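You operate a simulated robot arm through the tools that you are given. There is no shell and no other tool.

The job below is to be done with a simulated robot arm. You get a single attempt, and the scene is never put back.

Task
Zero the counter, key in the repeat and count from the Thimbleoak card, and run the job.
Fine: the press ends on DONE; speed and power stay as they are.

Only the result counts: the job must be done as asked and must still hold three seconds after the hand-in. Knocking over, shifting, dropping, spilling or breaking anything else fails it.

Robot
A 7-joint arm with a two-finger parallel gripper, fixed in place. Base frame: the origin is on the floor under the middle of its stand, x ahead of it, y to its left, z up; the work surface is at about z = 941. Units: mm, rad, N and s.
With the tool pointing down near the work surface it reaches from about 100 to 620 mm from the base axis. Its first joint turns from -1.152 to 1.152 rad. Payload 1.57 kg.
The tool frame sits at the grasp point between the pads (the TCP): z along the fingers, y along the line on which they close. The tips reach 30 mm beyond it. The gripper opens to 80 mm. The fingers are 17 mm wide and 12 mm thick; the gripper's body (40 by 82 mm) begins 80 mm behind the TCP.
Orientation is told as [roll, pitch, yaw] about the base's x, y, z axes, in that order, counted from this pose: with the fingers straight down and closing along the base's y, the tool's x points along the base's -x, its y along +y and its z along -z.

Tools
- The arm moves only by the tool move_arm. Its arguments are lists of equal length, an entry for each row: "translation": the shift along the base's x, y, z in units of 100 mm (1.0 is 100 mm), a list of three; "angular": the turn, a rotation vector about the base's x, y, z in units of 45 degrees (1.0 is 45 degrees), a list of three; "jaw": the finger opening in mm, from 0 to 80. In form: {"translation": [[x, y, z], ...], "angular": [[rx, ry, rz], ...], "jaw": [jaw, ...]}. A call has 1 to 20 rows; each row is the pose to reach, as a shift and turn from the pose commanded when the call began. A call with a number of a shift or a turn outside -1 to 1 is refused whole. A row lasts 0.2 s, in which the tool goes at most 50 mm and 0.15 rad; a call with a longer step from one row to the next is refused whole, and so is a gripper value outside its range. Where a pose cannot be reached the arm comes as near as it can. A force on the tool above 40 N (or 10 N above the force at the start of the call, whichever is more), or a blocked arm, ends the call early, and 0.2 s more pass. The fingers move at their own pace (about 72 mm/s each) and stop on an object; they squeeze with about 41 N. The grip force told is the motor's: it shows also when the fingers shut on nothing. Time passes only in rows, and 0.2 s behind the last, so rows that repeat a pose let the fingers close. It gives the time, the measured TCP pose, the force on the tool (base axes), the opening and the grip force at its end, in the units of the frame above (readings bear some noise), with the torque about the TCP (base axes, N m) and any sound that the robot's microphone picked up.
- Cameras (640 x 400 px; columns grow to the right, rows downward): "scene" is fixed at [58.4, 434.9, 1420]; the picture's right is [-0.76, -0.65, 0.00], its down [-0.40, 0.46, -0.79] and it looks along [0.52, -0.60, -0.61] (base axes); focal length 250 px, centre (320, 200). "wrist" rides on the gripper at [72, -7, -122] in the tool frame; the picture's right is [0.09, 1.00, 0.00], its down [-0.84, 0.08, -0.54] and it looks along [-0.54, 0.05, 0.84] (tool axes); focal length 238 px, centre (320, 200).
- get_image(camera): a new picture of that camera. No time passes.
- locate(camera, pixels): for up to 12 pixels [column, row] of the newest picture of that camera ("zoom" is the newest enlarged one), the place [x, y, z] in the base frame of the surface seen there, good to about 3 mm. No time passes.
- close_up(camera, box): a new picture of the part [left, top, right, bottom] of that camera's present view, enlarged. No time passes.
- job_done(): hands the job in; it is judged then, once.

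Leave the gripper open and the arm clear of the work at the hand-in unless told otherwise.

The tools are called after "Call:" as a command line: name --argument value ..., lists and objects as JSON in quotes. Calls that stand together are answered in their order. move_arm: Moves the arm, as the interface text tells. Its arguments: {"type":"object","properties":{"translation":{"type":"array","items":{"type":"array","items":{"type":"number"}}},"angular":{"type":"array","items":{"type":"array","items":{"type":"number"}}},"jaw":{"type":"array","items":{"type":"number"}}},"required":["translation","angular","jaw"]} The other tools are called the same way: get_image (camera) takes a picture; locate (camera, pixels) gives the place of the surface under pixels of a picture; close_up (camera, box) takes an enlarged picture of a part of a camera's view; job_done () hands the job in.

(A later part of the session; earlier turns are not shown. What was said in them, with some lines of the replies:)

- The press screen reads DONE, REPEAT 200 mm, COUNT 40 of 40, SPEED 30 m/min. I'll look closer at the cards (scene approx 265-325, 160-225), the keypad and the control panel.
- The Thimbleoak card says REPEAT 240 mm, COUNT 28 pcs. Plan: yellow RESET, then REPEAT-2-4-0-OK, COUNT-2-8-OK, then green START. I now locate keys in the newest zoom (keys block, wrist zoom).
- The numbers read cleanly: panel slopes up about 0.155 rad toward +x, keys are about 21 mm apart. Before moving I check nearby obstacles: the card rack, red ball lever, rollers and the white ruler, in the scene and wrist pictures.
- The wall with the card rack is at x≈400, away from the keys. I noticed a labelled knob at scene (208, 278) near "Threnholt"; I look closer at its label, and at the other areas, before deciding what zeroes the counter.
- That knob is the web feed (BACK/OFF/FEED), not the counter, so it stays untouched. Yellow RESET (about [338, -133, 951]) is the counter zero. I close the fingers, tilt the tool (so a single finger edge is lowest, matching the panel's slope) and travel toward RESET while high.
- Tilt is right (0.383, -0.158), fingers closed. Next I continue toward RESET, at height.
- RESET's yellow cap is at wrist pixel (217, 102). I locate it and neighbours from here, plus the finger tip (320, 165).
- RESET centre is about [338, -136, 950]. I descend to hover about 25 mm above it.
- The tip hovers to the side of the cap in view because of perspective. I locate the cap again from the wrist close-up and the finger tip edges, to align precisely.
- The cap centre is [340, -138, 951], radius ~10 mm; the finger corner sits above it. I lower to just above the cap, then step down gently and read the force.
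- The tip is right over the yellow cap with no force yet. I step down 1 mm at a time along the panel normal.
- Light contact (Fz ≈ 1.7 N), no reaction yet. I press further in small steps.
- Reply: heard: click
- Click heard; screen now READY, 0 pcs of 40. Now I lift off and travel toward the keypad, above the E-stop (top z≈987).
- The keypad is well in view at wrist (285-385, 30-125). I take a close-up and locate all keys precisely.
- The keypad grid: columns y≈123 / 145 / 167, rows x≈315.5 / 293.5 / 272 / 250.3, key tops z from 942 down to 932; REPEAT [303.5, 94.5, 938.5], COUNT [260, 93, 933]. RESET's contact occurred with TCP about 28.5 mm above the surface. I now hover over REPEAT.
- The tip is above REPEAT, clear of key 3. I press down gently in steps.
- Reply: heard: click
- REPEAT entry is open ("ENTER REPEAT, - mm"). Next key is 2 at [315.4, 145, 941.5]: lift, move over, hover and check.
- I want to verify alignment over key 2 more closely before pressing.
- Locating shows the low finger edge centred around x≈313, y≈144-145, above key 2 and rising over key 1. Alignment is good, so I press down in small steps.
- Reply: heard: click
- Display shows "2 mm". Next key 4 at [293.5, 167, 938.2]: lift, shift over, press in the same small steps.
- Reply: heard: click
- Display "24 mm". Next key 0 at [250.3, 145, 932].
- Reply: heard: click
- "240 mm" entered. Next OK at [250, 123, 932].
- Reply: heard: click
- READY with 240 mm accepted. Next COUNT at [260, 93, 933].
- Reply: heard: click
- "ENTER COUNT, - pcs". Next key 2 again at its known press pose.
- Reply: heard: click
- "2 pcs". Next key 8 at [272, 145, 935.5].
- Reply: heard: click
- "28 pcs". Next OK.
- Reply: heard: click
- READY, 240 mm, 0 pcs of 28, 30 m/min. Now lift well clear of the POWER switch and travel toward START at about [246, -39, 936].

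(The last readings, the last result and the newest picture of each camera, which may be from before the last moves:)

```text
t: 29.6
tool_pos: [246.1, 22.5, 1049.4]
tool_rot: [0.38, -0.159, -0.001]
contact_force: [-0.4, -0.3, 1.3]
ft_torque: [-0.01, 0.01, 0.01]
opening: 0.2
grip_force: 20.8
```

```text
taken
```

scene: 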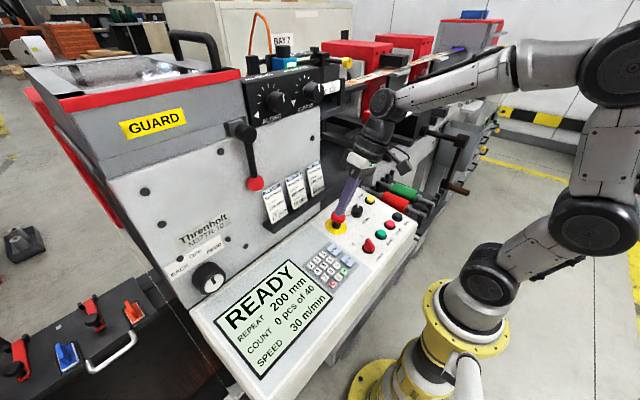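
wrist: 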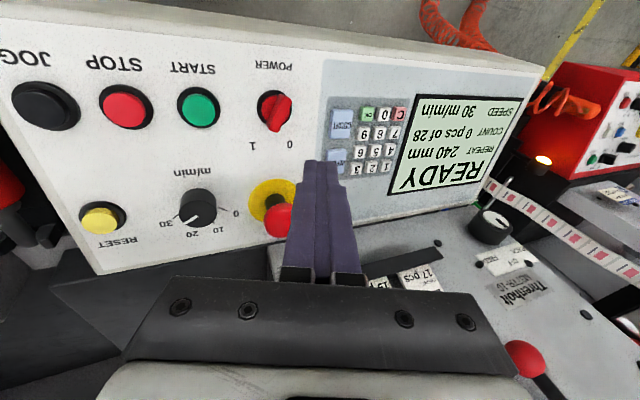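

The green START cap is at wrist (199, 105). I locate it and STOP/POWER around it.

Call:
locate --camera "wrist" --pixels '[[199, 105], [190, 105], [209, 105], [199, 96], [199, 114], [123, 107], [276, 108], [270, 120]]'

Call:
move_arm --translation '[[0, -0.3, 0], [0, -0.62, 0], [0, -0.62, 0]]' --angular '[[0, 0, 0], [0, 0, 0], [0, 0, 0]]' --jaw '[0, 0, 0]'

Call:
get_image --camera "wrist"

```text
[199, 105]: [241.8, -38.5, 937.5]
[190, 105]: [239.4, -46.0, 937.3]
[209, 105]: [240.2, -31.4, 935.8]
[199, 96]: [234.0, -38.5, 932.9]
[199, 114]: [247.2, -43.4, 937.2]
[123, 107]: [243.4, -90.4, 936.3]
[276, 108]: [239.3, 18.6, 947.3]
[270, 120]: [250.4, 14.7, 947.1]
```

```text
t: 30.4
tool_pos: [247.9, -41.2, 1051.4]
tool_rot: [0.381, -0.156, -0.001]
contact_force: [-0.7, -0.2, 0.5]
ft_torque: [-0.02, -0.03, 0.0]
opening: 0.1
grip_force: 21.3
```

```text
taken
```

wrist: 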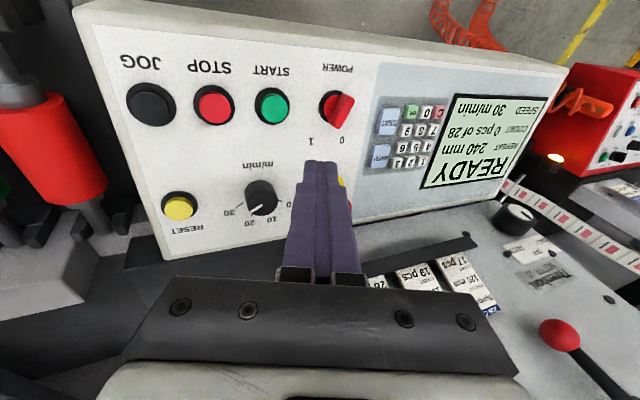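

START now at wrist (273, 105). I locate again and then hover above it.

Call:
locate --camera "wrist" --pixels '[[273, 105], [265, 105], [281, 105], [273, 96], [273, 114], [213, 104], [180, 207]]'

Call:
move_arm --translation '[[-0.03, -0.01, -0.3], [-0.07, -0.01, -0.6], [-0.07, -0.01, -0.77], [-0.07, -0.01, -0.77]]' --angular '[[0, 0, 0], [0, 0, 0], [0, 0, 0], [0, 0, 0]]' --jaw '[0, 0, 0, 0]'

Call:
close_up --camera "wrist" --box '[220, 60, 420, 200]'

Call:
close_up --camera "scene" --box '[350, 200, 420, 260]'

```text
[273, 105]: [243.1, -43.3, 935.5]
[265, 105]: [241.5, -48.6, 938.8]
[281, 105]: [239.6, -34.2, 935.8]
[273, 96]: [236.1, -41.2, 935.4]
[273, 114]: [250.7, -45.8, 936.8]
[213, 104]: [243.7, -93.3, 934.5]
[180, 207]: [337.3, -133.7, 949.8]
```

```text
t: 31.4
tool_pos: [239.5, -41.2, 972.2]
tool_rot: [0.38, -0.157, 0.001]
contact_force: [0.7, -0.5, 0.2]
ft_torque: [0.02, 0.0, 0.02]
opening: 0.0
grip_force: 21.4
```

```text
2.86 times, centred on (320, 130) of wrist
```

zoom: 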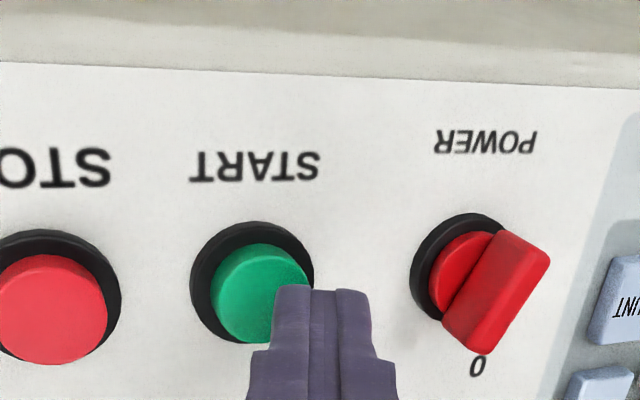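

```text
6.67 times, centred on (385, 230) of scene
```

zoom: 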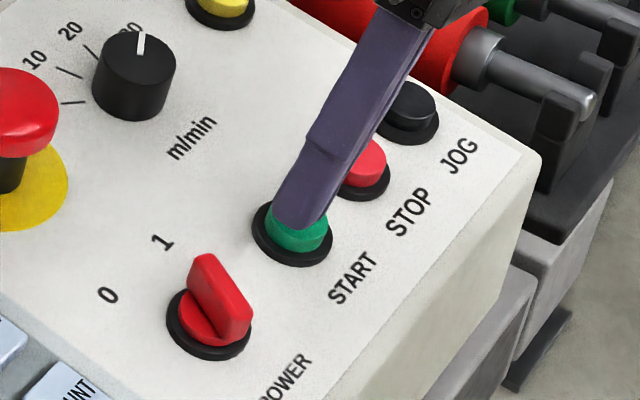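

Tip is over the green cap, clear of STOP and POWER. I press in small steps.

Call:
move_arm --translation '[[0.006, 0, -0.04], [0.009, 0, -0.06], [0.012, 0, -0.08], [0.014, 0, -0.09], [0.015, 0, -0.1], [0.017, 0, -0.11]]' --angular '[[0, 0, 0], [0, 0, 0], [0, 0, 0], [0, 0, 0], [0, 0, 0], [0, 0, 0]]' --jaw '[0, 0, 0, 0, 0, 0]'

Call:
close_up --camera "scene" --box '[200, 240, 360, 380]'

```text
t: 32.8
tool_pos: [240.4, -41.5, 962.3]
tool_rot: [0.381, -0.156, 0.0]
contact_force: [-1.1, 0.4, 5.2]
ft_torque: [0.06, 0.01, -0.02]
opening: 0.0
grip_force: 21.0
heard: click
```

```text
2.86 times, centred on (280, 310) of scene
```

zoom: 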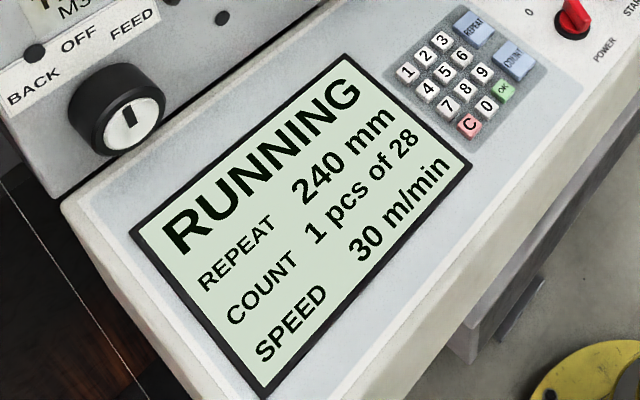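

Click; display RUNNING, 1 of 28. I lift straight off START, go up clear, and let time pass (28 × 0.24 m at 0.5 m/s ≈ 13.5 s).

Call:
move_arm --translation '[[-0.01, 0, 0.1], [-0.01, 0, 0.4], [-0.01, 0, 0.8], [-0.01, 0, 1.0], [-0.01, 0, 1.0]]' --angular '[[0, 0, 0], [0, 0, 0], [0, 0, 0], [0, 0, 0], [0, 0, 0]]' --jaw '[0, 0, 0, 0, 0]'

Call:
move_arm --translation '[[0.1, 0.1, 0.25], [0.2, 0.2, 0.5], [0.3, 0.3, 0.75], [0.4, 0.4, 1.0], [0.4, 0.4, 1.0], [0.4, 0.4, 1.0], [0.4, 0.4, 1.0], [0.4, 0.4, 1.0], [0.4, 0.4, 1.0], [0.4, 0.4, 1.0], [0.4, 0.4, 1.0], [0.4, 0.4, 1.0], [0.4, 0.4, 1.0], [0.4, 0.4, 1.0], [0.4, 0.4, 1.0], [0.4, 0.4, 1.0], [0.4, 0.4, 1.0], [0.4, 0.4, 1.0], [0.4, 0.4, 1.0], [0.4, 0.4, 1.0]]' --angular '[[-0.121, 0.049, -0.0094], [-0.242, 0.0985, -0.0188], [-0.363, 0.148, -0.028], [-0.484, 0.197, -0.0375], [-0.484, 0.197, -0.0375], [-0.484, 0.197, -0.0375], [-0.484, 0.197, -0.0375], [-0.484, 0.197, -0.0375], [-0.484, 0.197, -0.0375], [-0.484, 0.197, -0.0375], [-0.484, 0.197, -0.0375], [-0.484, 0.197, -0.0375], [-0.484, 0.197, -0.0375], [-0.484, 0.197, -0.0375], [-0.484, 0.197, -0.0375], [-0.484, 0.197, -0.0375], [-0.484, 0.197, -0.0375], [-0.484, 0.197, -0.0375], [-0.484, 0.197, -0.0375], [-0.484, 0.197, -0.0375]]' --jaw '[0, 0, 0, 0, 40, 80, 80, 80, 80, 80, 80, 80, 80, 80, 80, 80, 80, 80, 80, 80]'

Call:
get_image --camera "scene"

Call:
close_up --camera "scene" --box '[200, 240, 360, 380]'

```text
t: 34.0
tool_pos: [238.9, -42.4, 1062.6]
tool_rot: [0.381, -0.156, -0.001]
contact_force: [0.7, -0.4, -0.1]
ft_torque: [-0.02, 0.0, -0.04]
opening: 0.0
grip_force: 21.2
```

```text
t: 38.2
tool_pos: [281.4, -1.6, 1160.8]
tool_rot: [0.0, 0.0, -0.001]
contact_force: [0.1, 0.6, 0.2]
ft_torque: [0.02, 0.0, 0.01]
opening: 79.9
grip_force: 0.0
```

```text
taken
```

scene: 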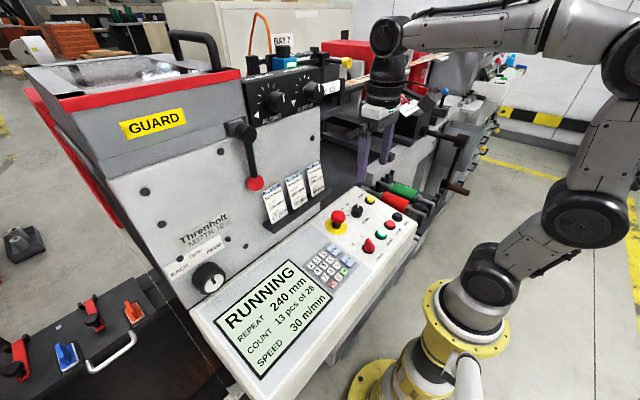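

```text
2.86 times, centred on (280, 310) of scene
```

zoom: 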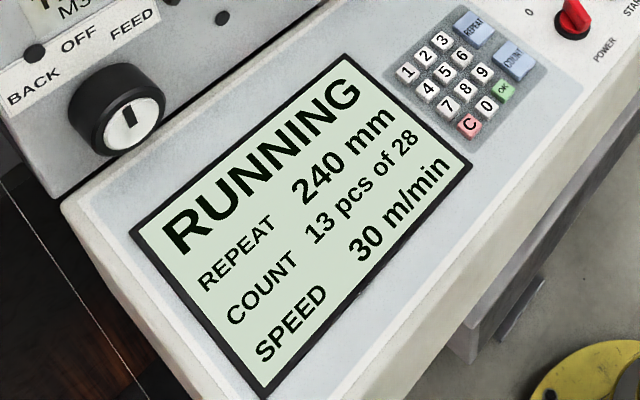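

The press is RUNNING, 13 of 28, with the gripper open and the arm clear. I hold still and let the job finish.

Call:
move_arm --translation '[[0, 0, 0], [0, 0, 0], [0, 0, 0], [0, 0, 0], [0, 0, 0], [0, 0, 0], [0, 0, 0], [0, 0, 0], [0, 0, 0], [0, 0, 0], [0, 0, 0], [0, 0, 0], [0, 0, 0], [0, 0, 0], [0, 0, 0], [0, 0, 0], [0, 0, 0], [0, 0, 0], [0, 0, 0], [0, 0, 0]]' --angular '[[0, 0, 0], [0, 0, 0], [0, 0, 0], [0, 0, 0], [0, 0, 0], [0, 0, 0], [0, 0, 0], [0, 0, 0], [0, 0, 0], [0, 0, 0], [0, 0, 0], [0, 0, 0], [0, 0, 0], [0, 0, 0], [0, 0, 0], [0, 0, 0], [0, 0, 0], [0, 0, 0], [0, 0, 0], [0, 0, 0]]' --jaw '[80, 80, 80, 80, 80, 80, 80, 80, 80, 80, 80, 80, 80, 80, 80, 80, 80, 80, 80, 80]'

Call:
move_arm --translation '[[0, 0, 0], [0, 0, 0], [0, 0, 0], [0, 0, 0], [0, 0, 0], [0, 0, 0], [0, 0, 0], [0, 0, 0], [0, 0, 0], [0, 0, 0], [0, 0, 0], [0, 0, 0], [0, 0, 0], [0, 0, 0], [0, 0, 0], [0, 0, 0], [0, 0, 0], [0, 0, 0], [0, 0, 0], [0, 0, 0]]' --angular '[[0, 0, 0], [0, 0, 0], [0, 0, 0], [0, 0, 0], [0, 0, 0], [0, 0, 0], [0, 0, 0], [0, 0, 0], [0, 0, 0], [0, 0, 0], [0, 0, 0], [0, 0, 0], [0, 0, 0], [0, 0, 0], [0, 0, 0], [0, 0, 0], [0, 0, 0], [0, 0, 0], [0, 0, 0], [0, 0, 0]]' --jaw '[80, 80, 80, 80, 80, 80, 80, 80, 80, 80, 80, 80, 80, 80, 80, 80, 80, 80, 80, 80]'

Call:
close_up --camera "scene" --box '[200, 240, 360, 380]'

Call:
close_up --camera "scene" --box '[290, 180, 430, 290]'

```text
t: 42.4
tool_pos: [280.0, -1.0, 1160.3]
tool_rot: [-0.001, -0.002, 0.0]
contact_force: [0.3, 0.9, 0.1]
ft_torque: [0.02, -0.01, 0.03]
opening: 80.0
grip_force: 0.1
```

```text
t: 46.6
tool_pos: [281.1, -3.0, 1161.8]
tool_rot: [0.001, -0.001, 0.0]
contact_force: [-1.4, 0.2, -0.1]
ft_torque: [0.01, 0.0, 0.01]
opening: 80.2
grip_force: 0.0
```

```text
2.86 times, centred on (280, 310) of scene
```

zoom: 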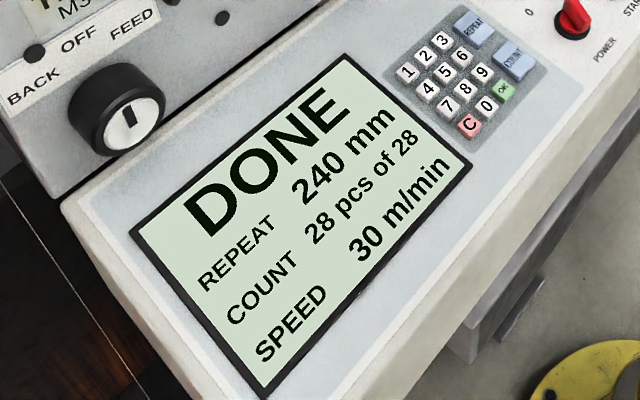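

```text
3.64 times, centred on (360, 235) of scene
```

zoom: 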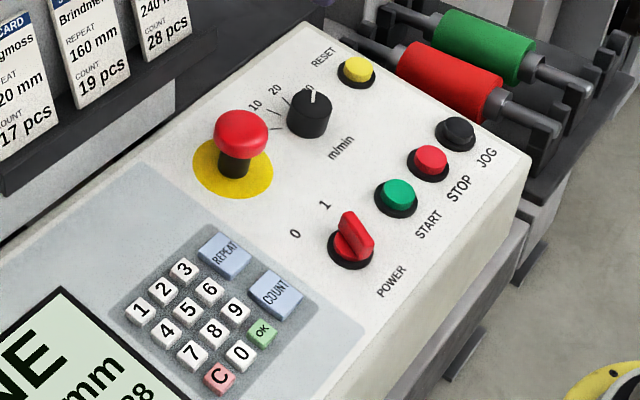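

The screen reads DONE, REPEAT 240 mm, COUNT 28 pcs of 28, SPEED 30 m/min; the speed knob and POWER switch look the same as at the start, the cards are in place, gripper open and the arm clear. I hand the job in.

Call:
job_done

```text
The job is handed in.
```

The Thimbleoak job ran to the end. The press screen shows DONE, with repeat at 240 mm and count at 28 of 28 pcs.

- **Counter:** I pressed yellow RESET first, and the screen went to READY with 0 pcs.
- **Settings:** I keyed in 240 mm and 28 pcs from the card, confirming each with OK, and saw each digit appear correctly before moving on.
- **Run:** I pressed START and waited with the arm clear until the press finished.

Speed still reads 30 m/min, and the speed knob and POWER switch look as they did at the start. The job cards look untouched, and I handed in with the gripper open and the arm raised clear of the press.
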